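You operate a simulated robot arm through the tools that you are given. There is no shell and no other tool.

Carry out the task below with a simulated robot arm. There is one attempt and no reset: what you move stays moved.

## Task
Lead the blue yarn through the discs and meter to the red post.
Fine: the yarn clip goes in that post's cup; disc lever open for it and shut again, orange flap up and down again; the table's other dials, levers and buttons end as they began. Where these are worked on the way, their far stop is far enough and under half their travel is too little: disc lever, orange flap.

Only the result counts: the job must be done as asked and must still hold three seconds after the hand-in. Knocking over, shifting, dropping, spilling or breaking anything else fails it.

## Robot
A 6-joint arm with a three-finger gripper, fixed in place. Base frame: the origin is on the floor under the middle of its stand, x ahead of it, y to its left, z up. Readings come in m, rad, newtons and seconds.
It reaches about 1.213 m from its shoulder. Its first joint turns from -2.897 to 2.897 rad. Payload 4.89 kg.
The TCP is the grasp point between the finger pads, 0.03 m short of the fingertips. In the tool frame z runs along the fingers and y along their closing line. The gripper opens to 0.164 m; its body begins 0.125 m behind the TCP.
Orientation is that of the tool frame in the base frame, as [roll, pitch, yaw] about the fixed x, y, z axes, in that order (R = Rz(yaw) Ry(pitch) Rx(roll)). With the fingers straight down and closing along the base's y, the tool's x points along the base's -x, its y along +y and its z along -z.

## Interface
- The arm moves only by the tool drive_tool. Its argument "moves" is a list of rows, each an object of numbers (a shift or turn left out is 0, a gripper value left out holds the last): "hand": the finger opening in m, from 0 to 0.164; "dx", "dy", "dz": the shift along the base's x, y, z in units of 40 mm (1.0 is 40 mm); "ax", "ay", "az": the turn, a rotation vector about the base's x, y, z in units of 5 degrees (1.0 is 5 degrees). In form: [{"hand": .., "dx": .., "dy": .., "dz": .., "ax": .., "ay": .., "az": ..}, ...]. A call has 1 to 20 rows; each row shifts and turns the commanded pose from where the row before left it. A call with a number of a shift or a turn outside -1 to 1 is refused whole. Rows are played at 5 a second. More than 0.05 m and 0.15 rad between two rows, or a gripper value outside its range, and nothing of the call is played. A pose out of reach is approached as far as the arm can. The call stops where the force on the tool passes 90 N (or 10 N more than at its start, if that is more) or the arm is blocked; 0.2 s more then pass. Each finger travels about 0.108 m/s and halts on what it meets, pressing with about 44 N; the grip force reading is that of the motor and also rises with nothing between the fingers. The clock runs only during rows and for 0.2 s after the last one: add rows that do not move to give the fingers time. The reply holds the time, the measured pose of the TCP, the force on the tool along the base axes, the opening and the grip force, in the units named above and with some noise, with the torque about the TCP (base axes, N m) and any sound that the robot's microphone picked up.
- Cameras (640 x 400 px; columns grow to the right, rows downward): "scene" is fixed at [0.0501, 0.5011, 1.4063]; the picture's right is [-0.23, -0.97, 0.00], its down [-0.48, 0.11, -0.87] and it looks along [0.85, -0.20, -0.49] (base axes); focal length 327 px, centre (320, 200). "wrist" rides on the gripper at [0.076, -0.002, -0.152] in the tool frame; the picture's right is [0.02, 1.00, 0.00], its down [-0.88, 0.02, -0.47] and it looks along [-0.47, 0.01, 0.88] (tool axes); focal length 247 px, centre (320, 200). There is no depth. A picture from a camera that has moved, and an enlarged one, comes with that camera's place and axes in the base frame and with its lens.
- capture(camera): a new picture of that camera. It takes no simulated time.
- raise_lower(by): moves the trunk up (or, below 0, down) by that many m; the arm rides with it, the base frame stays. It gives what a move gives, with no picture.
- close_up(camera, box): a new picture of the part [left, top, right, bottom] of that camera's present view, enlarged. It takes no simulated time.
- job_done(): hands the job in; it is judged then, once.

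Places have to be worked out from the pictures, the camera data and where the tool is seen. Open the gripper and draw the arm clear of the work before you hand the job in, unless the task says otherwise.

The tools are called by a JSON object that holds its "fn" and its "kwargs". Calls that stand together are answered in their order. drive_tool: Moves the arm, as the interface text tells. Its arguments: {"type":"object","properties":{"moves":{"type":"array"}},"required":["moves"]} The other tools are called the same way: raise_lower (by) moves the trunk up or down; capture (camera) takes a picture; close_up (camera, box) takes an enlarged picture of a part of a camera's view; job_done () hands the job in.

At the start:

```text
clock: 0.0
eef_pos: [0.5422, 0.0763, 1.1617]
tool_rot: [-3.14, 0.001, -3.141]
contact_force: [-0.1, 1.4, -0.8]
ft_torque: [0.0, 0.02, 0.01]
grip_width: 0.1641
grip_force: 0.0
trunk travel left (down, up): [-0.125, 0.265]
```

scene: 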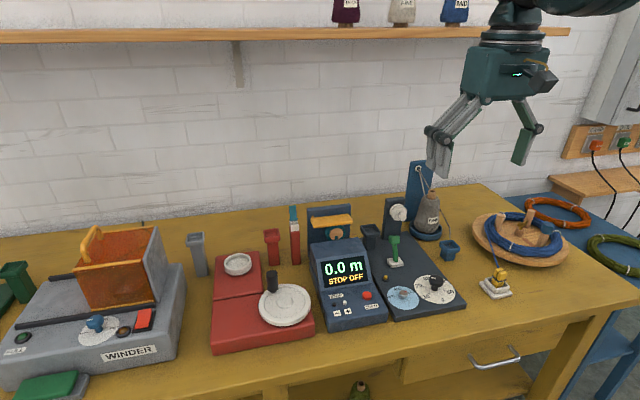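
wrist: 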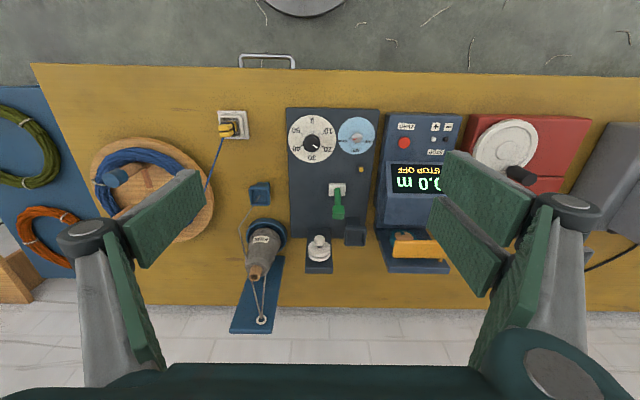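

I start by looking closely at the table to identify the yarn, clip, discs, meter, flap and posts.

{"fn": "close_up", "kwargs": {"camera": "scene", "box": [360, 150, 600, 320]}}

{"fn": "close_up", "kwargs": {"camera": "scene", "box": [160, 180, 420, 360]}}

{"fn": "close_up", "kwargs": {"camera": "wrist", "box": [190, 70, 420, 350]}}

{"fn": "close_up", "kwargs": {"camera": "wrist", "box": [280, 90, 640, 320]}}

{"fn": "close_up", "kwargs": {"camera": "scene", "box": [0, 190, 220, 400]}}

```text
2.35 times, centred on (480, 235) of scene
camera zoom: at [0.0501, 0.5011, 1.4063], right [-0.23, -0.97, 0.0], down [-0.48, 0.11, -0.87], along [0.85, -0.2, -0.49], focal length 770 px, centre (-56, 118)
```

zoom: 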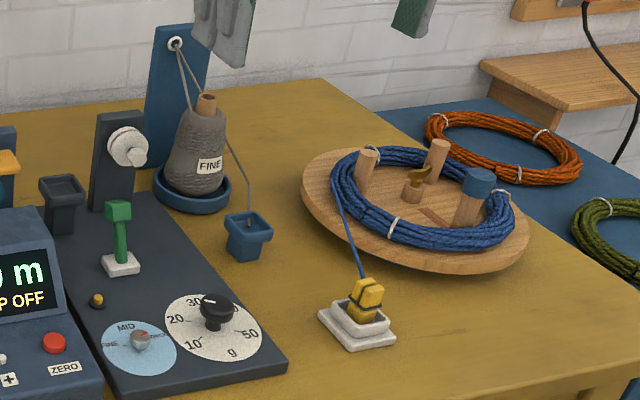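

```text
2.22 times, centred on (290, 270) of scene
camera zoom: at [0.0501, 0.5011, 1.4063], right [-0.23, -0.97, 0.0], down [-0.48, 0.11, -0.87], along [0.85, -0.2, -0.49], focal length 727 px, centre (387, 44)
```

zoom: 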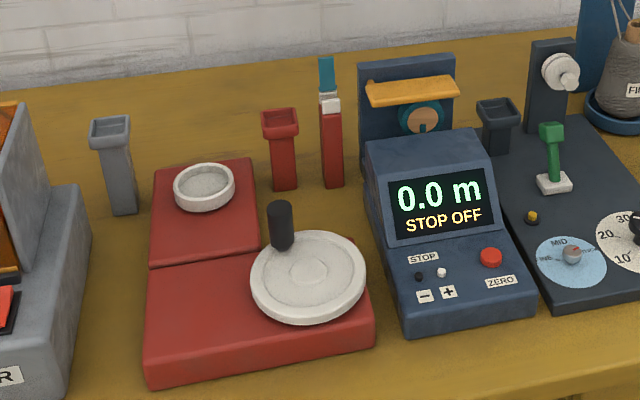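

```text
1.43 times, centred on (305, 210) of wrist
camera zoom: at [0.4662, 0.074, 1.3127], right [-0.02, 1.0, 0.0], down [0.88, 0.02, 0.47], along [0.47, 0.01, -0.88], focal length 353 px, centre (341, 186)
```

zoom: 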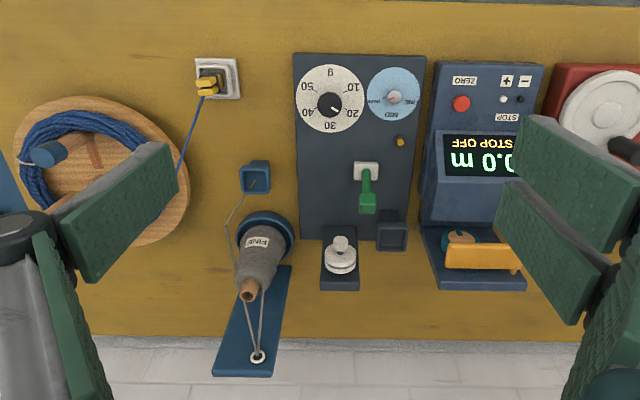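

```text
1.74 times, centred on (460, 205) of wrist
camera zoom: at [0.4662, 0.074, 1.3127], right [-0.02, 1.0, 0.0], down [0.88, 0.02, 0.47], along [0.47, 0.01, -0.88], focal length 430 px, centre (76, 191)
```

zoom: 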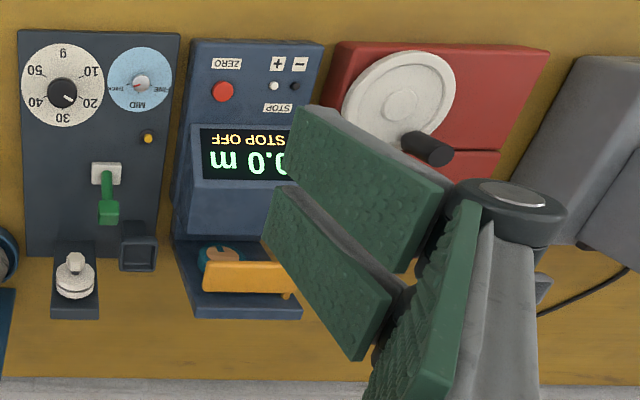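

```text
1.90 times, centred on (110, 295) of scene
camera zoom: at [0.0501, 0.5011, 1.4063], right [-0.23, -0.97, 0.0], down [-0.48, 0.11, -0.87], along [0.85, -0.2, -0.49], focal length 623 px, centre (720, 19)
```

zoom: 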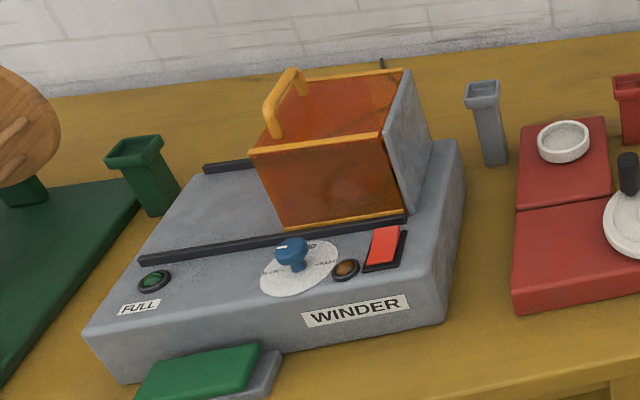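

The blue yarn's yellow clip sits in a white holder near (0.57,-0.107,0.81), the disc tensioner near (0.80,0.083,0.90), the orange flap near (0.80,0.285,0.905), and the red post near (0.83,0.46). I move the hand left, well above everything, to view the meter and red post with the wrist camera.

{"fn": "drive_tool", "kwargs": {"moves": [{"dy": 1}, {"dy": 1}, {"dy": 1}, {"dy": 1}, {"dy": 1}, {"dy": 1}, {"dy": 1}, {"dx": 0, "dy": 0}]}}

{"fn": "capture", "kwargs": {"camera": "wrist"}}

{"fn": "close_up", "kwargs": {"camera": "wrist", "box": [200, 150, 440, 350]}}

```text
clock: 1.8
eef_pos: [0.5412, 0.3562, 1.1604]
tool_rot: [3.141, 0.0, 3.141]
contact_force: [-0.2, -0.4, 0.0]
ft_torque: [-0.01, 0.07, 0.01]
grip_width: 0.1642
grip_force: 0.1
trunk travel left (down, up): [-0.125, 0.265]
```

```text
taken
camera wrist: at [0.4661, 0.3555, 1.3132], right [-0.02, 1.0, 0.0], down [0.88, 0.02, 0.47], along [0.47, 0.01, -0.88], focal length 247 px, centre (320, 200)
```

wrist: 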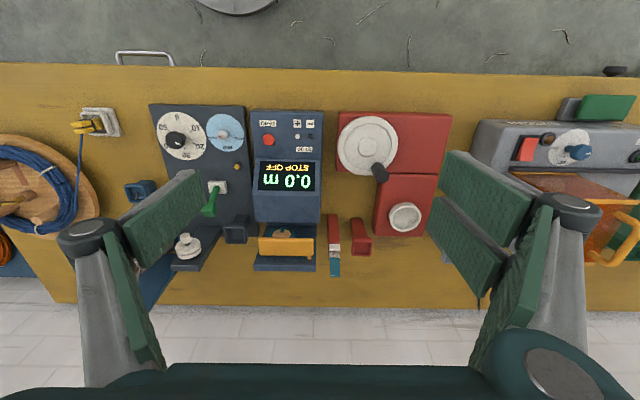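

```text
2.00 times, centred on (320, 250) of wrist
camera zoom: at [0.4661, 0.3555, 1.3132], right [-0.02, 1.0, 0.0], down [0.88, 0.02, 0.47], along [0.47, 0.01, -0.88], focal length 494 px, centre (320, 100)
```

zoom: 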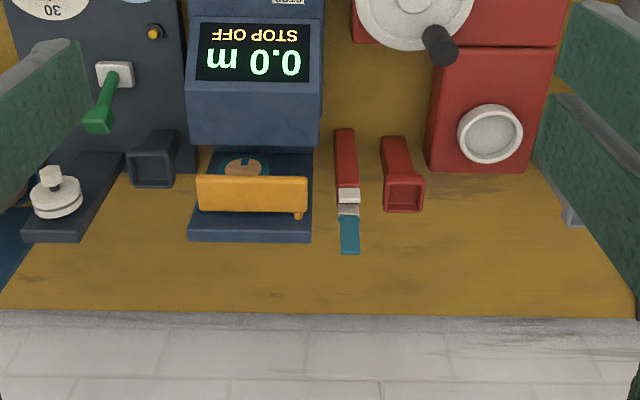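

I tilt the hand forward so the wrist camera gives a near-frontal view of the meter, flap and discs.

{"fn": "drive_tool", "kwargs": {"moves": [{"dy": -1, "ay": -1}, {"dy": -1, "ay": -1}, {"dy": -1, "ay": -1}, {"dz": -0.8, "ay": -1}, {"dz": -0.8, "ay": -1}, {"ay": -1}, {"ay": -1}, {"ay": -1}, {}]}}

{"fn": "capture", "kwargs": {"camera": "wrist"}}

{"fn": "close_up", "kwargs": {"camera": "wrist", "box": [180, 150, 480, 340]}}

```text
clock: 3.8
eef_pos: [0.5409, 0.2353, 1.0976]
tool_rot: [3.14, 0.7, -3.141]
contact_force: [-0.2, 0.1, -0.2]
ft_torque: [-0.03, -0.01, 0.02]
grip_width: 0.1641
grip_force: 0.1
trunk travel left (down, up): [-0.125, 0.265]
```

```text
taken
camera wrist: at [0.3858, 0.2338, 1.1642], right [-0.02, 1.0, -0.01], down [0.37, 0.02, 0.93], along [0.93, 0.01, -0.37], focal length 247 px, centre (320, 200)
```

wrist: 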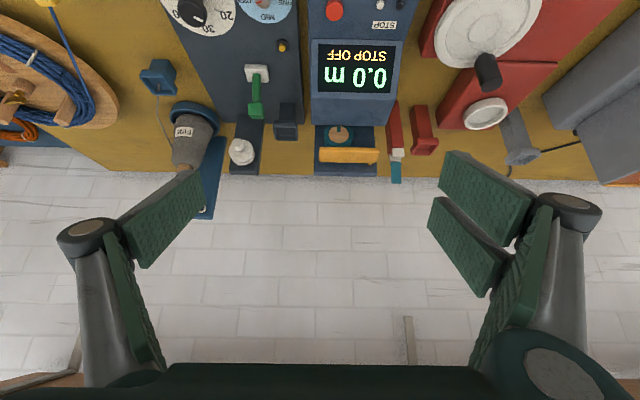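

```text
2.11 times, centred on (330, 245) of wrist
camera zoom: at [0.3858, 0.2338, 1.1642], right [-0.02, 1.0, -0.01], down [0.37, 0.02, 0.93], along [0.93, 0.01, -0.37], focal length 520 px, centre (299, 105)
```

zoom: 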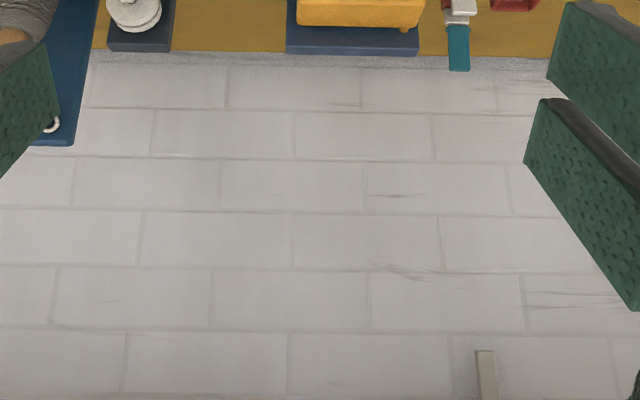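

The wrist picture is upside down here (image down is world up). I zoom into the relevant rows.

{"fn": "close_up", "kwargs": {"camera": "wrist", "box": [220, 90, 330, 190]}}

{"fn": "close_up", "kwargs": {"camera": "wrist", "box": [300, 90, 440, 190]}}

{"fn": "close_up", "kwargs": {"camera": "scene", "box": [260, 190, 420, 290]}}

{"fn": "close_up", "kwargs": {"camera": "scene", "box": [350, 170, 480, 320]}}

{"fn": "close_up", "kwargs": {"camera": "scene", "box": [460, 180, 600, 310]}}

```text
4.00 times, centred on (275, 140) of wrist
camera zoom: at [0.3858, 0.2338, 1.1642], right [-0.02, 1.0, -0.01], down [0.37, 0.02, 0.93], along [0.93, 0.01, -0.37], focal length 988 px, centre (500, 440)
```

zoom: 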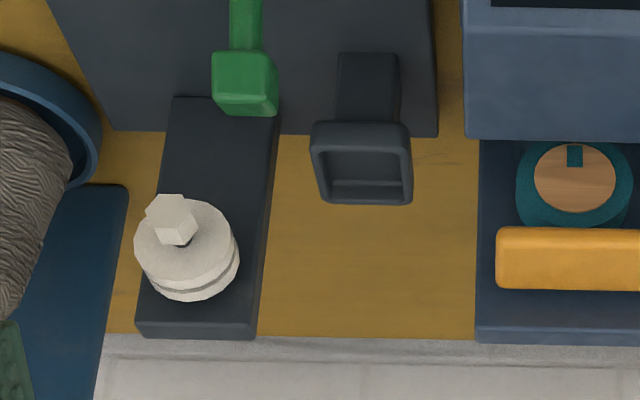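

```text
4.00 times, centred on (370, 140) of wrist
camera zoom: at [0.3858, 0.2338, 1.1642], right [-0.02, 1.0, -0.01], down [0.37, 0.02, 0.93], along [0.93, 0.01, -0.37], focal length 988 px, centre (120, 440)
```

zoom: 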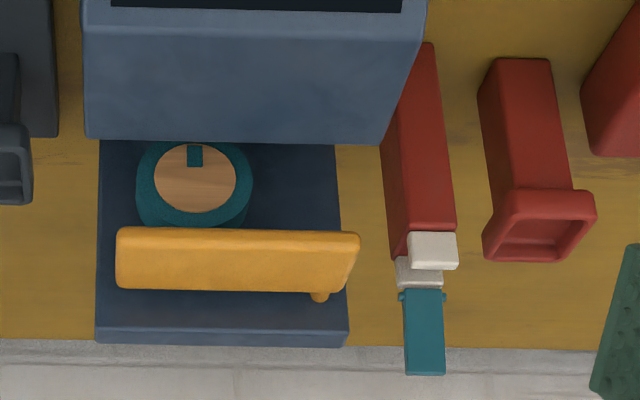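

```text
4.00 times, centred on (340, 240) of scene
camera zoom: at [0.0501, 0.5011, 1.4063], right [-0.23, -0.97, 0.0], down [-0.48, 0.11, -0.87], along [0.85, -0.2, -0.49], focal length 1308 px, centre (240, 40)
```

zoom: 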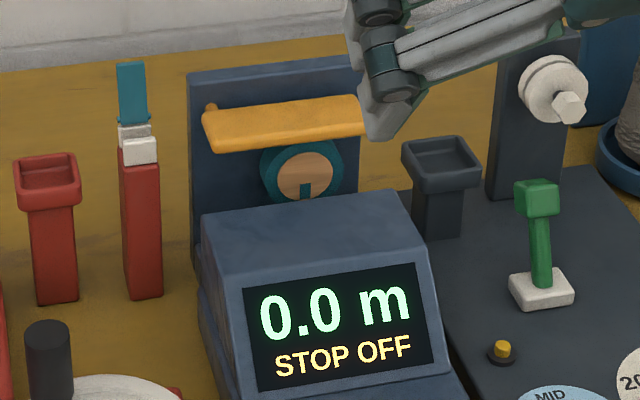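

```text
2.67 times, centred on (415, 245) of scene
camera zoom: at [0.0501, 0.5011, 1.4063], right [-0.23, -0.97, 0.0], down [-0.48, 0.11, -0.87], along [0.85, -0.2, -0.49], focal length 872 px, centre (67, 80)
```

zoom: 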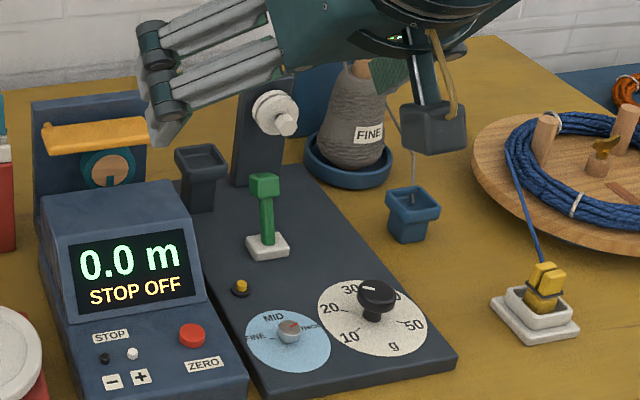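

```text
3.08 times, centred on (530, 245) of scene
camera zoom: at [0.0501, 0.5011, 1.4063], right [-0.23, -0.97, 0.0], down [-0.48, 0.11, -0.87], along [0.85, -0.2, -0.49], focal length 1006 px, centre (-326, 62)
```

zoom: 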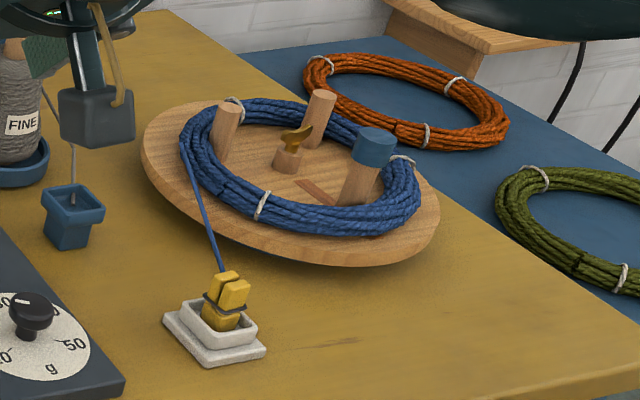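

Table top is about z=0.745. A teal-bladed red/white tower (probably a cutter) stands between meter and red post at about (0.82,0.395), rising to 0.955; I move the camera closer to inspect it, the flap and the post.

{"fn": "drive_tool", "kwargs": {"moves": [{"dx": 0.8, "dy": 0.8}, {"dx": 0.8, "dy": 0.8}, {"dx": 0.8, "dy": 0.8}, {"dx": 0.5, "dz": -0.8}, {"dz": -0.8}, {}]}}

{"fn": "capture", "kwargs": {"camera": "wrist"}}

{"fn": "close_up", "kwargs": {"camera": "wrist", "box": [230, 80, 410, 200]}}

{"fn": "capture", "kwargs": {"camera": "scene"}}

```text
clock: 5.2
eef_pos: [0.6583, 0.3321, 1.0328]
tool_rot: [3.14, 0.7, -3.141]
contact_force: [0.2, 0.5, 0.1]
ft_torque: [-0.07, 0.04, -0.06]
grip_width: 0.1639
grip_force: 0.1
trunk travel left (down, up): [-0.125, 0.265]
```

```text
taken
camera wrist: at [0.5024, 0.3304, 1.0994], right [-0.02, 1.0, -0.01], down [0.37, 0.02, 0.93], along [0.93, 0.01, -0.37], focal length 247 px, centre (320, 200)
```

wrist: 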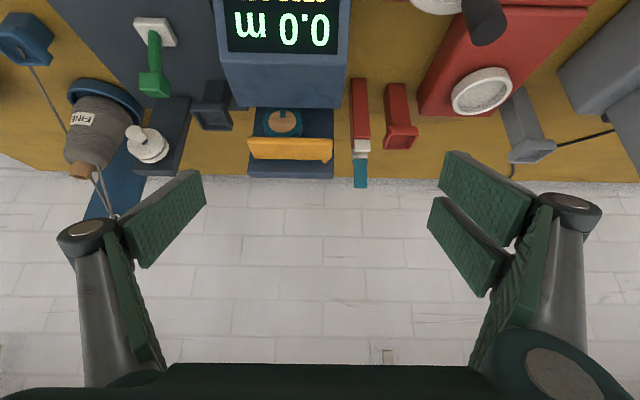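

```text
3.33 times, centred on (320, 140) of wrist
camera zoom: at [0.5024, 0.3304, 1.0994], right [-0.02, 1.0, -0.01], down [0.37, 0.02, 0.93], along [0.93, 0.01, -0.37], focal length 823 px, centre (320, 400)
```

zoom: 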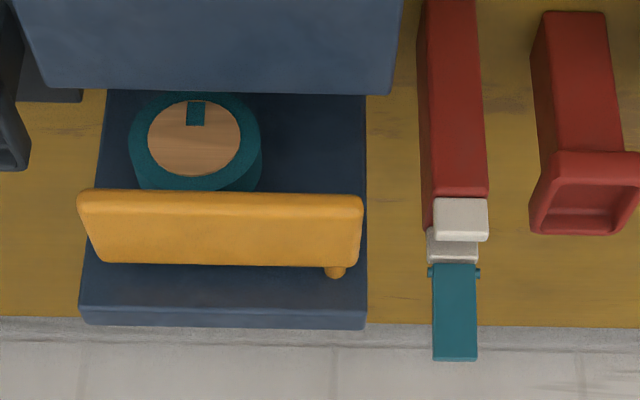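

```text
taken
```

scene: 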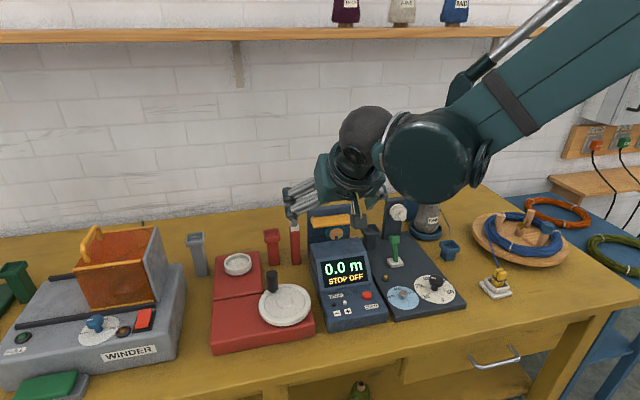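

I zoom strongly on the flap, its peg and the cutter slot in both cameras.

{"fn": "close_up", "kwargs": {"camera": "scene", "box": [285, 195, 365, 250]}}

{"fn": "close_up", "kwargs": {"camera": "wrist", "box": [310, 125, 390, 195]}}

{"fn": "close_up", "kwargs": {"camera": "wrist", "box": [110, 90, 240, 190]}}

{"fn": "close_up", "kwargs": {"camera": "scene", "box": [375, 190, 425, 240]}}

```text
7.27 times, centred on (325, 222) of scene
camera zoom: at [0.0501, 0.5011, 1.4063], right [-0.23, -0.97, 0.0], down [-0.48, 0.11, -0.87], along [0.85, -0.2, -0.49], focal length 2379 px, centre (284, 36)
```

zoom: 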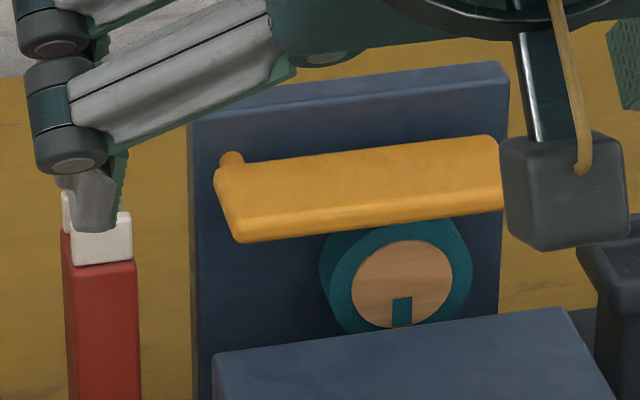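

```text
5.71 times, centred on (350, 160) of wrist
camera zoom: at [0.5024, 0.3304, 1.0994], right [-0.02, 1.0, -0.01], down [0.37, 0.02, 0.93], along [0.93, 0.01, -0.37], focal length 1411 px, centre (149, 429)
```

zoom: 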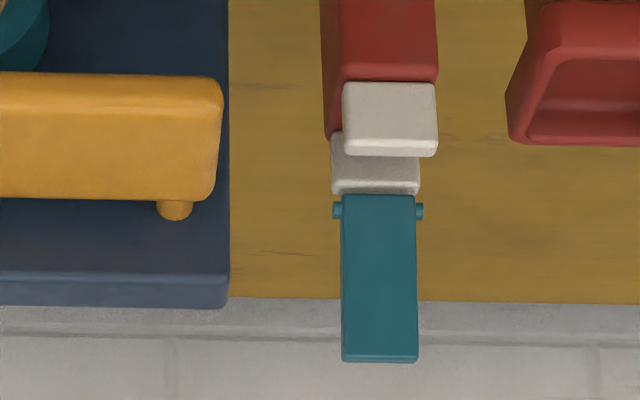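

```text
4.00 times, centred on (175, 140) of wrist
camera zoom: at [0.5024, 0.3304, 1.0994], right [-0.02, 1.0, -0.01], down [0.37, 0.02, 0.93], along [0.93, 0.01, -0.37], focal length 988 px, centre (900, 440)
```

zoom: 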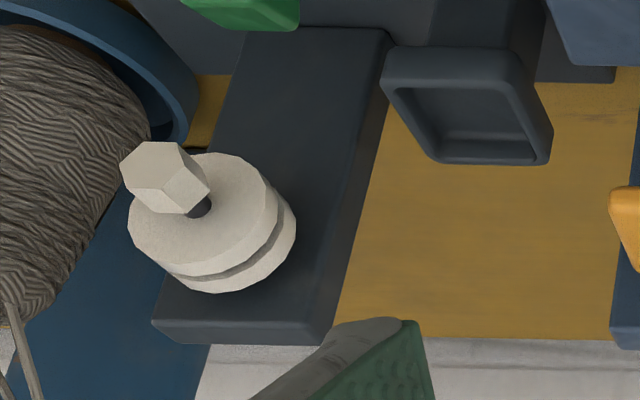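

```text
8.00 times, centred on (400, 215) of scene
camera zoom: at [0.0501, 0.5011, 1.4063], right [-0.23, -0.97, 0.0], down [-0.48, 0.11, -0.87], along [0.85, -0.2, -0.49], focal length 2617 px, centre (-320, 80)
```

zoom: 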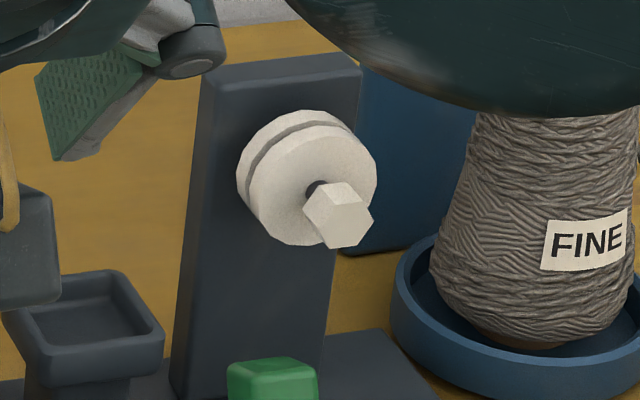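

The peg is a hinge pin along x at the flap's +y end, so the flap's −y end swings up. Before touching anything I check the shape of the closed fist, up here in free space.

{"fn": "drive_tool", "kwargs": {"moves": [{"dz": 0.8, "hand": 0.0}, {"dz": 0.8, "dx": -0.5}, {"dx": -1}, {}, {}, {}, {}, {}]}}

{"fn": "capture", "kwargs": {"camera": "wrist"}}

{"fn": "capture", "kwargs": {"camera": "scene"}}

```text
clock: 7.0
eef_pos: [0.5985, 0.3321, 1.098]
tool_rot: [-3.141, 0.699, 3.141]
contact_force: [-0.4, 0.7, 0.0]
ft_torque: [-0.01, -0.01, 0.02]
grip_width: 0.0
grip_force: 44.0
trunk travel left (down, up): [-0.125, 0.265]
```

```text
taken
camera wrist: at [0.4428, 0.3301, 1.1644], right [-0.02, 1.0, -0.01], down [0.37, 0.02, 0.93], along [0.93, 0.01, -0.37], focal length 247 px, centre (320, 200)
```

wrist: 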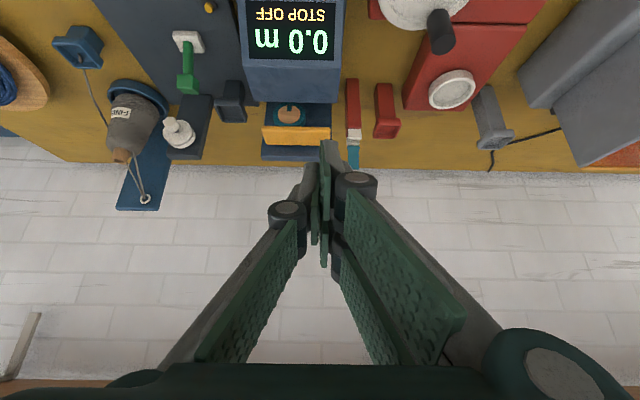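

```text
taken
```

scene: 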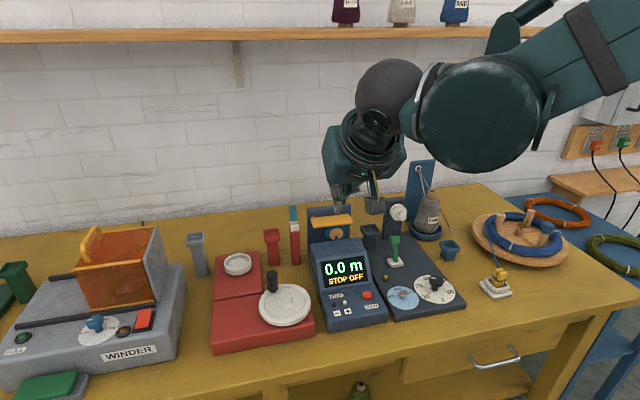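

I zoom on the closed fingertips to learn their thickness.

{"fn": "close_up", "kwargs": {"camera": "wrist", "box": [260, 130, 400, 280]}}

{"fn": "close_up", "kwargs": {"camera": "scene", "box": [310, 100, 420, 240]}}

```text
2.67 times, centred on (330, 205) of wrist
camera zoom: at [0.4428, 0.3301, 1.1644], right [-0.02, 1.0, -0.01], down [0.37, 0.02, 0.93], along [0.93, 0.01, -0.37], focal length 659 px, centre (293, 187)
```

zoom: 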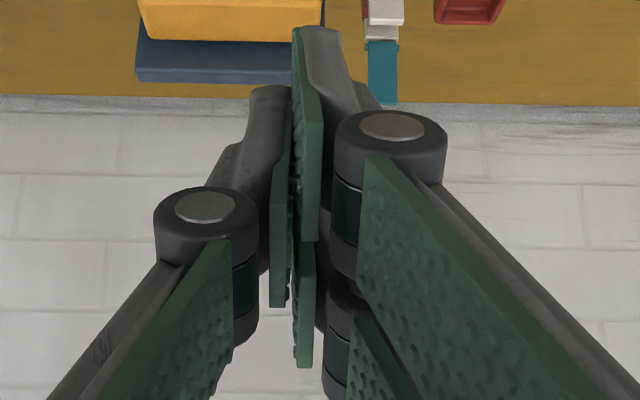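

```text
2.86 times, centred on (365, 170) of scene
camera zoom: at [0.0501, 0.5011, 1.4063], right [-0.23, -0.97, 0.0], down [-0.48, 0.11, -0.87], along [0.85, -0.2, -0.49], focal length 935 px, centre (191, 286)
```

zoom: 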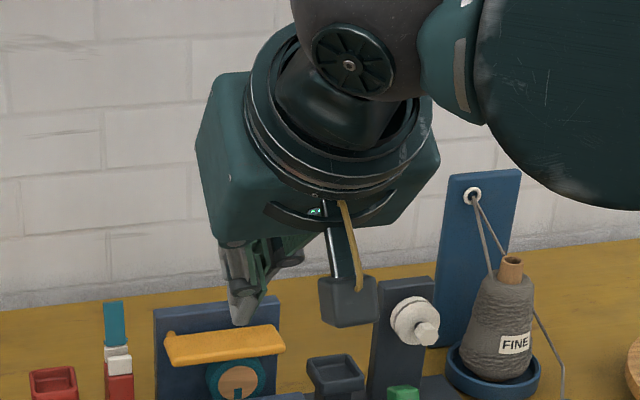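

Fingertips are about 3 cm thick closed, with two fingers on +y and a thumb on −y. Next I take a straight-down view over the discs/lever/meter with the hand open to measure x,y well.

{"fn": "drive_tool", "kwargs": {"moves": [{"hand": 0.164, "ay": 0.97, "dx": 0.264, "dy": -0.325}, {"ay": 0.97, "dx": 0.264, "dy": -0.325}, {"ay": 0.97, "dx": 0.264, "dy": -0.325}, {"ay": 0.97, "dx": 0.264, "dy": -0.325}, {"ay": 0.97, "dx": 0.264, "dy": -0.325}, {"ay": 0.97, "dx": 0.264, "dy": -0.325}, {"ay": 0.97, "dx": 0.264, "dy": -0.325}, {"ay": 0.97, "dx": 0.264, "dy": -0.325}, {"ay": 0.97, "dx": 0.264, "dy": -0.325}, {"ay": 0.97, "dx": 0.264, "dy": -0.325}, {"ay": 0.97, "dx": 0.264, "dy": -0.325}, {"ay": 0.97, "dx": 0.264, "dy": -0.325}, {"ay": 0.97, "dx": 0.264, "dy": -0.325}, {"ay": 0.97, "dx": 0.264, "dy": -0.325}, {}]}}

{"fn": "capture", "kwargs": {"camera": "wrist"}}

{"fn": "close_up", "kwargs": {"camera": "wrist", "box": [200, 100, 440, 250]}}

```text
clock: 10.2
eef_pos: [0.747, 0.152, 1.0975]
tool_rot: [3.134, -0.45, -3.141]
contact_force: [-0.4, -0.4, 1.0]
ft_torque: [-0.05, -0.04, -0.02]
grip_width: 0.164
grip_force: 0.1
trunk travel left (down, up): [-0.125, 0.265]
```

```text
taken
camera wrist: at [0.7439, 0.1488, 1.2666], right [-0.02, 1.0, 0.02], down [1.0, 0.02, 0.04], along [0.04, 0.02, -1.0], focal length 247 px, centre (320, 200)
```

wrist: 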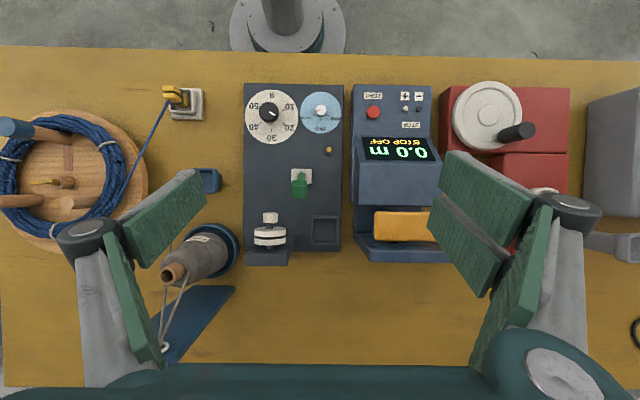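

```text
2.67 times, centred on (320, 175) of wrist
camera zoom: at [0.7439, 0.1488, 1.2666], right [-0.02, 1.0, 0.02], down [1.0, 0.02, 0.04], along [0.04, 0.02, -1.0], focal length 659 px, centre (320, 267)
```

zoom: 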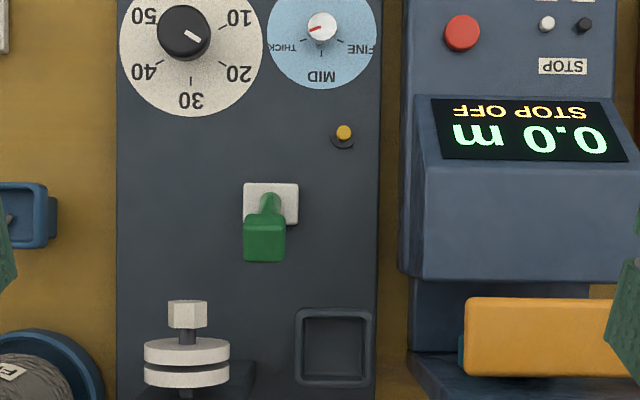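

Very useful: disc gap at x≈0.809, disc axis y≈0.084; lever base (0.717,0.121), head (0.743,0.122,0.85); slate cup (0.81,0.166); flap x 0.773–0.816, from y≈0.235. Now I take the same down view over the clip and swift.

{"fn": "drive_tool", "kwargs": {"moves": [{"dx": -0.5, "dy": -1}, {"dx": -0.5, "dy": -1}, {"dx": -0.5, "dy": -1}, {"dx": -0.5, "dy": -1}, {"dx": -0.5, "dy": -1}, {"dx": -0.5, "dy": -0.7}, {}]}}

{"fn": "capture", "kwargs": {"camera": "wrist"}}

{"fn": "close_up", "kwargs": {"camera": "wrist", "box": [210, 130, 430, 300]}}

{"fn": "close_up", "kwargs": {"camera": "scene", "box": [460, 250, 540, 310]}}

```text
clock: 11.8
eef_pos: [0.6262, -0.08, 1.0974]
tool_rot: [-3.137, -0.444, 3.141]
contact_force: [0.3, 0.3, 0.1]
ft_torque: [-0.01, -0.03, -0.01]
grip_width: 0.164
grip_force: 0.0
trunk travel left (down, up): [-0.125, 0.265]
```

```text
taken
camera wrist: at [0.6231, -0.0809, 1.2669], right [-0.02, 1.0, 0.01], down [1.0, 0.02, 0.05], along [0.05, 0.01, -1.0], focal length 247 px, centre (320, 200)
```

wrist: 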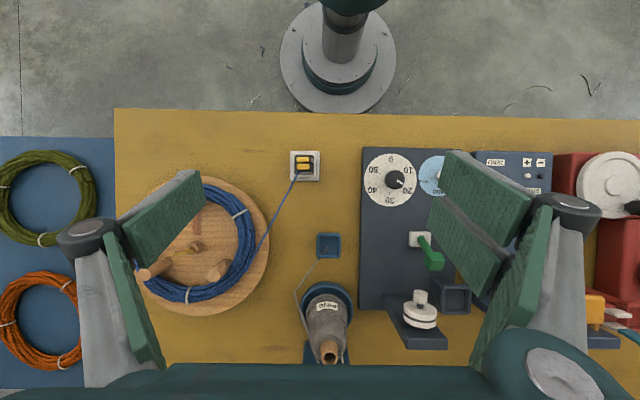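

```text
2.35 times, centred on (320, 215) of wrist
camera zoom: at [0.6231, -0.0809, 1.2669], right [-0.02, 1.0, 0.01], down [1.0, 0.02, 0.05], along [0.05, 0.01, -1.0], focal length 581 px, centre (320, 165)
```

zoom: 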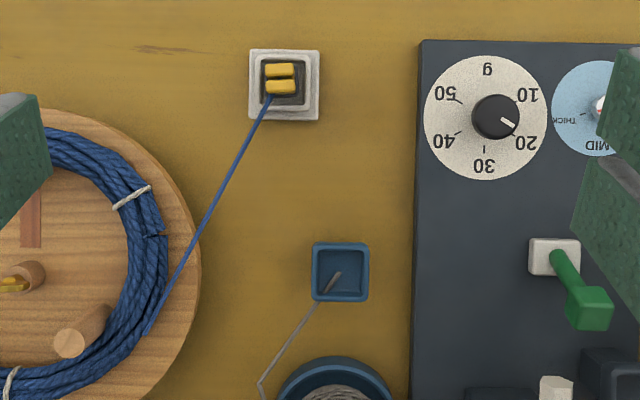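

```text
6.67 times, centred on (500, 280) of scene
camera zoom: at [0.0501, 0.5011, 1.4063], right [-0.23, -0.97, 0.0], down [-0.48, 0.11, -0.87], along [0.85, -0.2, -0.49], focal length 2181 px, centre (-880, -333)
```

zoom: 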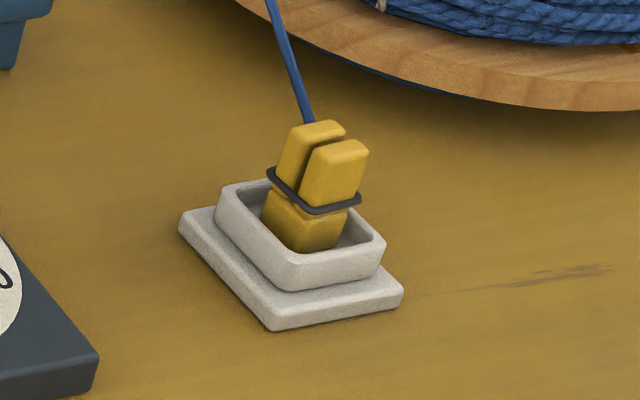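

The clip is a yellow clothes-peg about 2.6 cm square at (0.581,-0.107), top z≈0.82, with its slit facing x. First I'll work the disc lever: straighten the hand, go above the lever head and set the fingers to about 6 cm.

{"fn": "drive_tool", "kwargs": {"moves": [{"hand": 0.06, "dx": 0.46, "dy": 0.84, "ay": -0.93}, {"dx": 0.46, "dy": 0.84, "ay": -0.93}, {"dx": 0.46, "dy": 0.84, "ay": -0.93}, {"dx": 0.46, "dy": 0.84, "ay": -0.93}, {"dx": 0.46, "dy": 0.84, "ay": -0.93}, {"dx": 0.46, "dy": 0.84, "ay": -0.93}, {"dz": -1}, {}, {}]}}

{"fn": "capture", "kwargs": {"camera": "wrist"}}

{"fn": "capture", "kwargs": {"camera": "scene"}}

```text
clock: 13.8
eef_pos: [0.7371, 0.1231, 1.0558]
tool_rot: [-3.139, -0.001, -3.14]
contact_force: [0.2, -0.2, 0.7]
ft_torque: [-0.04, 0.03, 0.01]
grip_width: 0.0601
grip_force: 0.1
trunk travel left (down, up): [-0.125, 0.265]
```

```text
taken
camera wrist: at [0.6606, 0.1218, 1.2078], right [-0.02, 1.0, 0.0], down [0.88, 0.02, 0.47], along [0.47, 0.01, -0.88], focal length 247 px, centre (320, 200)
```

wrist: 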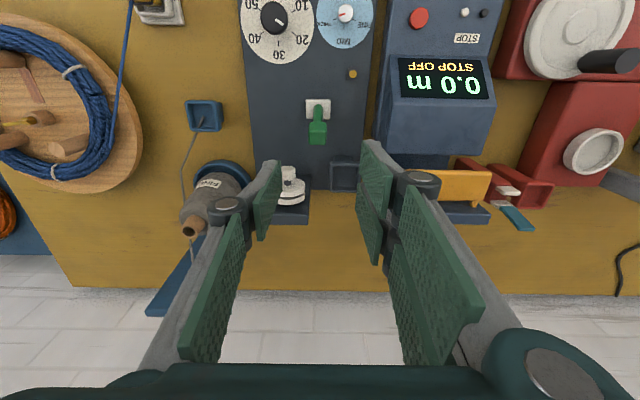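

```text
taken
```

scene: 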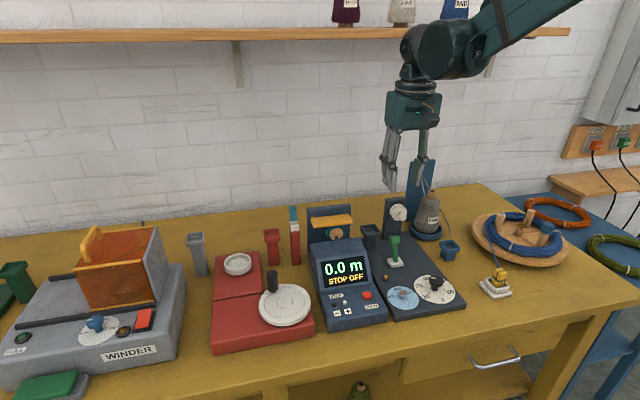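

The hand is over the lever. I descend in two steps, checking the alignment before the last bit.

{"fn": "drive_tool", "kwargs": {"moves": [{"dz": -1}, {"dz": -1}, {"dz": -0.8}, {}]}}

{"fn": "capture", "kwargs": {"camera": "wrist"}}

{"fn": "close_up", "kwargs": {"camera": "scene", "box": [340, 170, 460, 280]}}

```text
clock: 14.8
eef_pos: [0.7372, 0.1247, 0.9451]
tool_rot: [-3.141, 0.0, -3.141]
contact_force: [0.9, -0.5, 0.3]
ft_torque: [0.02, 0.02, 0.02]
grip_width: 0.0601
grip_force: 0.2
trunk travel left (down, up): [-0.125, 0.265]
```

```text
taken
camera wrist: at [0.6612, 0.1214, 1.0961], right [-0.02, 1.0, 0.0], down [0.88, 0.02, 0.47], along [0.47, 0.01, -0.88], focal length 247 px, centre (320, 200)
```

wrist: 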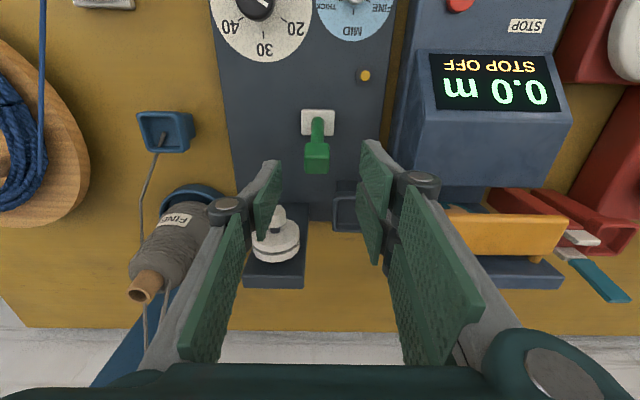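

```text
3.64 times, centred on (400, 225) of scene
camera zoom: at [0.0501, 0.5011, 1.4063], right [-0.23, -0.97, 0.0], down [-0.48, 0.11, -0.87], along [0.85, -0.2, -0.49], focal length 1190 px, centre (29, 109)
```

zoom: 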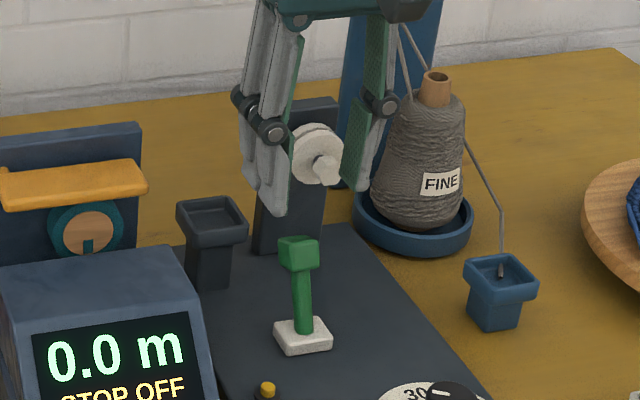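

The head (≈(0.74,0.120)) sits centred between the fingers and the gaps to disc knob and slate cup look adequate. I descend to grip height.

{"fn": "drive_tool", "kwargs": {"moves": [{"dz": -0.9, "dy": -0.08}, {"dz": -0.7}, {"dz": -0.6}, {}]}}

{"fn": "capture", "kwargs": {"camera": "wrist"}}

{"fn": "close_up", "kwargs": {"camera": "scene", "box": [340, 170, 460, 280]}}

```text
clock: 15.8
eef_pos: [0.7363, 0.1188, 0.8556]
tool_rot: [-3.141, -0.001, -3.141]
contact_force: [0.1, -0.7, -0.2]
ft_torque: [-0.05, 0.04, -0.02]
grip_width: 0.0598
grip_force: 0.0
trunk travel left (down, up): [-0.125, 0.265]
```

```text
taken
camera wrist: at [0.6609, 0.1181, 1.0082], right [-0.02, 1.0, 0.0], down [0.88, 0.02, 0.47], along [0.47, 0.01, -0.88], focal length 247 px, centre (320, 200)
```

wrist: 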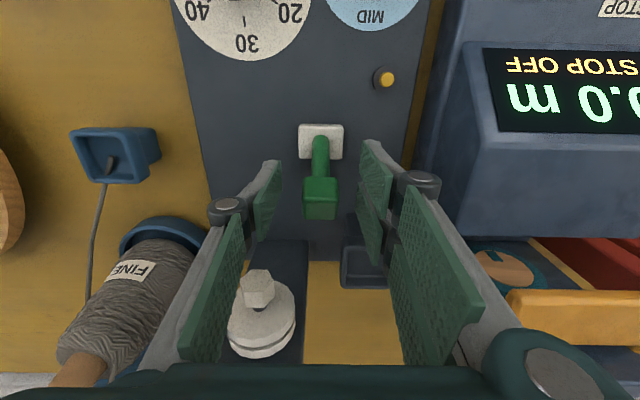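

```text
3.64 times, centred on (400, 225) of scene
camera zoom: at [0.0501, 0.5011, 1.4063], right [-0.23, -0.97, 0.0], down [-0.48, 0.11, -0.87], along [0.85, -0.2, -0.49], focal length 1190 px, centre (29, 109)
```

zoom: 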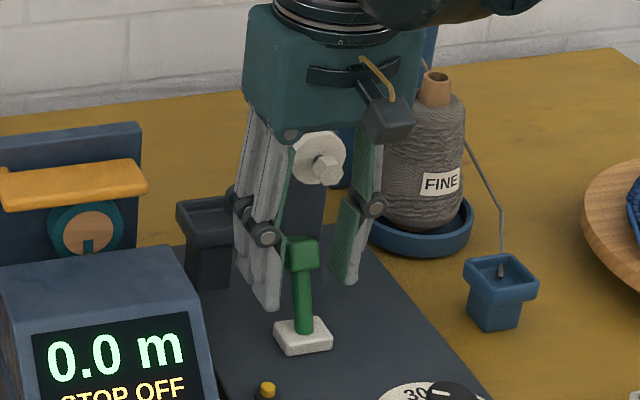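

The head is between the pads. I close on it.

{"fn": "drive_tool", "kwargs": {"moves": [{"hand": 0.015}, {}, {}]}}

{"fn": "capture", "kwargs": {"camera": "wrist"}}

```text
clock: 16.6
eef_pos: [0.7369, 0.1198, 0.8576]
tool_rot: [3.141, 0.001, -3.141]
contact_force: [-0.7, 6.0, -7.5]
ft_torque: [0.1, -0.09, 0.03]
grip_width: 0.0248
grip_force: 44.5
trunk travel left (down, up): [-0.125, 0.265]
```

```text
taken
camera wrist: at [0.661, 0.1184, 1.0082], right [-0.02, 1.0, 0.0], down [0.88, 0.02, 0.47], along [0.47, 0.01, -0.88], focal length 247 px, centre (320, 200)
```

wrist: 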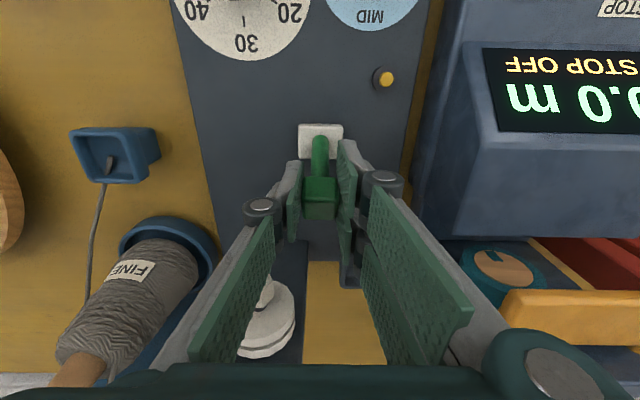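

Grip holds the head (2.5 cm). I pull it toward the robot (−x) along a small arc in slow steps, watching the force.

{"fn": "drive_tool", "kwargs": {"moves": [{"dx": -0.2, "dz": 0.06}, {"dx": -0.2, "dz": 0.04}, {"dx": -0.2, "dz": 0.02}, {}]}}

{"fn": "close_up", "kwargs": {"camera": "scene", "box": [340, 170, 460, 280]}}

```text
clock: 17.6
eef_pos: [0.7136, 0.1201, 0.8629]
tool_rot: [-3.141, -0.001, -3.141]
contact_force: [23.4, 1.4, 11.8]
ft_torque: [0.1, -1.64, 0.39]
grip_width: 0.0249
grip_force: 44.7
trunk travel left (down, up): [-0.125, 0.265]
```

```text
3.64 times, centred on (400, 225) of scene
camera zoom: at [0.0501, 0.5011, 1.4063], right [-0.23, -0.97, 0.0], down [-0.48, 0.11, -0.87], along [0.85, -0.2, -0.49], focal length 1190 px, centre (29, 109)
```

zoom: 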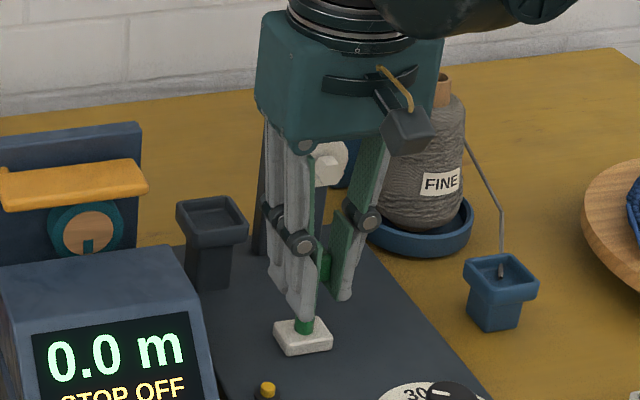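

Force is 23 N in x; I check whether the lever moved with the fingers.

{"fn": "capture", "kwargs": {"camera": "wrist"}}

```text
taken
camera wrist: at [0.6375, 0.1184, 1.0134], right [-0.02, 1.0, 0.0], down [0.88, 0.02, 0.47], along [0.47, 0.01, -0.88], focal length 247 px, centre (320, 200)
```

wrist: 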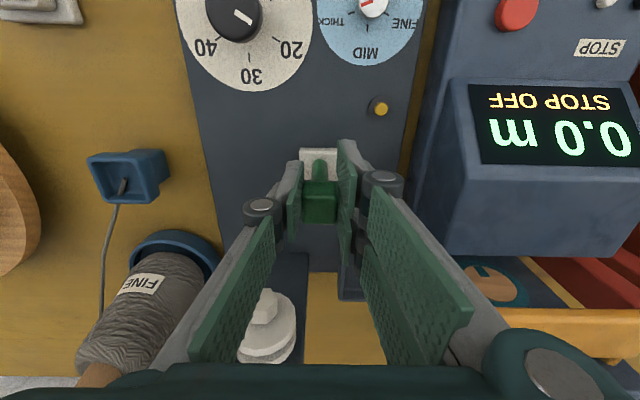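

The lever follows the fingers (now upright). I continue pulling −x past vertical with slight descent.

{"fn": "drive_tool", "kwargs": {"moves": [{"dx": -0.2, "dz": -0.03}, {"dx": -0.2, "dz": -0.05}, {"dx": -0.2, "dz": -0.07}, {}]}}

{"fn": "capture", "kwargs": {"camera": "wrist"}}

```text
clock: 18.6
eef_pos: [0.6888, 0.1217, 0.8548]
tool_rot: [3.142, 0.001, 3.141]
contact_force: [24.7, 1.6, -5.7]
ft_torque: [-0.04, -1.37, 0.23]
grip_width: 0.0246
grip_force: 44.9
trunk travel left (down, up): [-0.125, 0.265]
```

```text
taken
camera wrist: at [0.6139, 0.1184, 1.0063], right [-0.02, 1.0, 0.0], down [0.88, 0.02, 0.47], along [0.47, 0.01, -0.88], focal length 247 px, centre (320, 200)
```

wrist: 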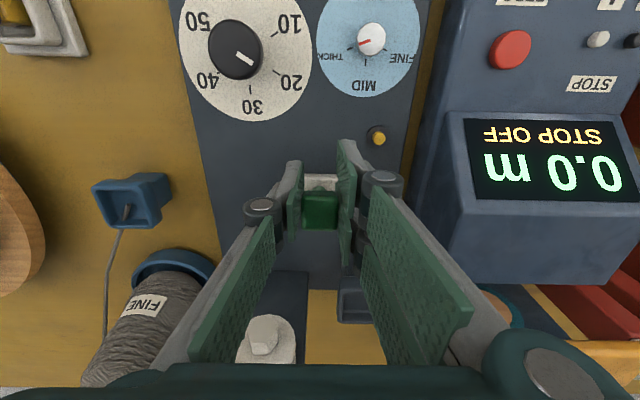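

Still moving at a constant ~24 N (friction-like). I continue until it meets its stop.

{"fn": "drive_tool", "kwargs": {"moves": [{"dx": -0.2, "dz": -0.08}, {"dx": -0.2, "dz": -0.1}, {}]}}

{"fn": "capture", "kwargs": {"camera": "wrist"}}

{"fn": "close_up", "kwargs": {"camera": "scene", "box": [340, 170, 460, 280]}}

```text
clock: 19.4
eef_pos: [0.6739, 0.1199, 0.8486]
tool_rot: [3.141, 0.0, -3.139]
contact_force: [36.0, 6.0, 16.2]
ft_torque: [-0.01, -0.73, 0.23]
grip_width: 0.0244
grip_force: 45.0
trunk travel left (down, up): [-0.125, 0.265]
```

```text
taken
camera wrist: at [0.598, 0.1184, 0.9997], right [-0.02, 1.0, 0.0], down [0.88, 0.02, 0.47], along [0.47, 0.01, -0.88], focal length 247 px, centre (320, 200)
```

wrist: 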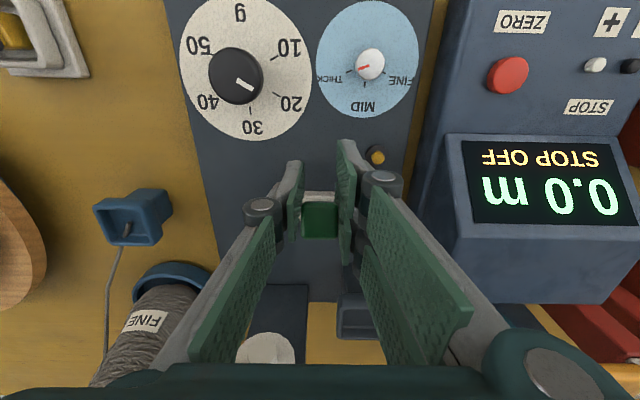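

```text
3.64 times, centred on (400, 225) of scene
camera zoom: at [0.0501, 0.5011, 1.4063], right [-0.23, -0.97, 0.0], down [-0.48, 0.11, -0.87], along [0.85, -0.2, -0.49], focal length 1190 px, centre (29, 109)
```

zoom: 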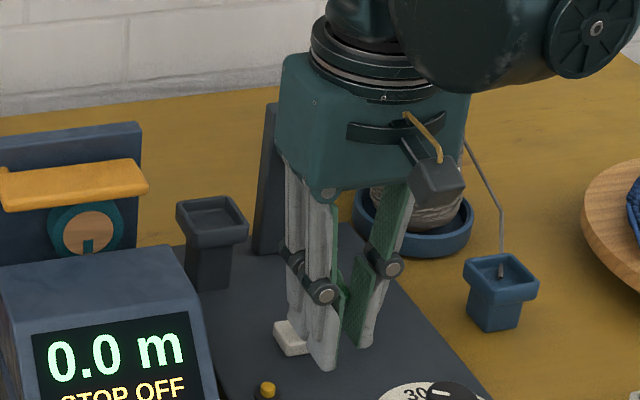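

Force is up to 36 N; I go on a little to see whether this is the stop.

{"fn": "drive_tool", "kwargs": {"moves": [{"dx": -0.15, "dz": -0.12}, {"dx": -0.1, "dz": -0.08}, {}]}}

{"fn": "capture", "kwargs": {"camera": "wrist"}}

```text
clock: 20.2
eef_pos: [0.6608, 0.1214, 0.8412]
tool_rot: [-3.142, -0.002, -3.141]
contact_force: [-5.2, 19.5, -2.1]
ft_torque: [0.06, 0.25, 0.65]
grip_width: 0.023
grip_force: 10.1
trunk travel left (down, up): [-0.125, 0.265]
```

```text
taken
camera wrist: at [0.5857, 0.119, 0.9919], right [-0.02, 1.0, 0.0], down [0.88, 0.02, 0.47], along [0.47, 0.01, -0.88], focal length 247 px, centre (320, 200)
```

wrist: 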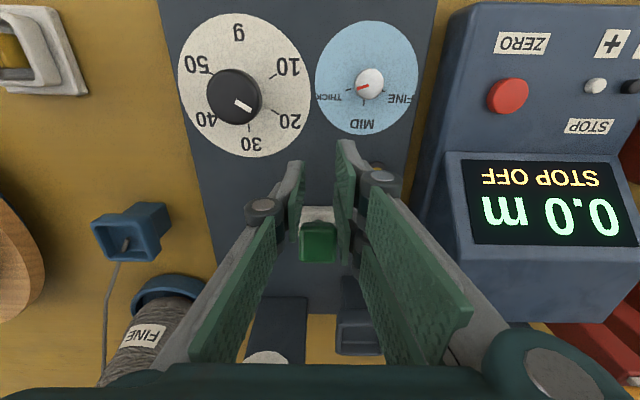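

The pads slipped past the head while it stayed leaning toward the robot, so the lever is at its far stop. I open slightly, rise and look.

{"fn": "drive_tool", "kwargs": {"moves": [{"hand": 0.055}, {}, {"dz": 0.8}, {"dz": 1}, {"dz": 1}, {"dz": 1}, {"dz": 1}, {}]}}

{"fn": "close_up", "kwargs": {"camera": "scene", "box": [340, 180, 440, 280]}}

{"fn": "capture", "kwargs": {"camera": "wrist"}}

```text
clock: 22.0
eef_pos: [0.6621, 0.1199, 1.0342]
tool_rot: [3.141, 0.001, -3.141]
contact_force: [0.1, -0.7, -0.6]
ft_torque: [0.0, -0.01, 0.03]
grip_width: 0.0551
grip_force: 0.0
trunk travel left (down, up): [-0.125, 0.265]
```

```text
4.00 times, centred on (390, 230) of scene
camera zoom: at [0.0501, 0.5011, 1.4063], right [-0.23, -0.97, 0.0], down [-0.48, 0.11, -0.87], along [0.85, -0.2, -0.49], focal length 1308 px, centre (40, 80)
```

zoom: 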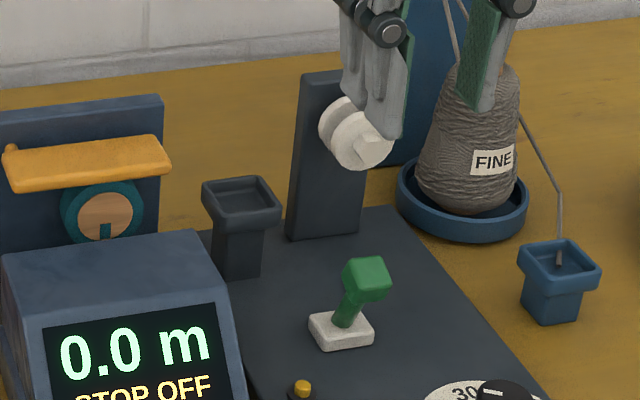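

```text
taken
camera wrist: at [0.587, 0.1182, 1.1857], right [-0.02, 1.0, 0.0], down [0.88, 0.02, 0.47], along [0.47, 0.01, -0.88], focal length 247 px, centre (320, 200)
```

wrist: 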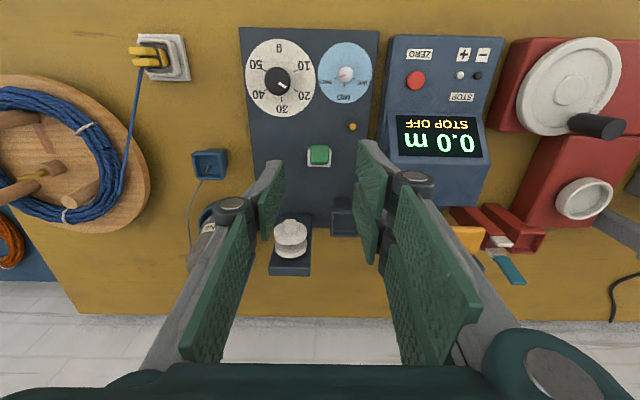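

The lever now leans toward the robot (open). For the flap I'll use the closed fist tilted 45° forward with its thin side vertical; first I turn the hand −90° about z, high up.

{"fn": "drive_tool", "kwargs": {"moves": [{"hand": 0.0, "dz": 0.5, "az": -1}, {"az": -1}, {"az": -1}, {"az": -1}, {"az": -1}, {"az": -1}, {"az": -1}, {"az": -1}, {"az": -1}, {"az": -1}, {"az": -1}, {"az": -1}, {"az": -1}, {"az": -1}, {"az": -1}, {"az": -1}, {"az": -1}, {"az": -1}, {}]}}

{"fn": "capture", "kwargs": {"camera": "scene"}}

```text
clock: 26.0
eef_pos: [0.6625, 0.1199, 1.0525]
tool_rot: [3.141, -0.002, 1.571]
contact_force: [0.7, 0.2, -0.2]
ft_torque: [0.01, -0.01, -0.02]
grip_width: 0.0002
grip_force: 44.2
trunk travel left (down, up): [-0.125, 0.265]
```

```text
taken
```

scene: 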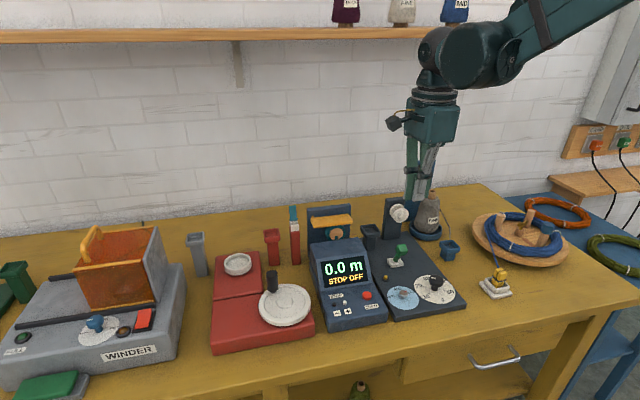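

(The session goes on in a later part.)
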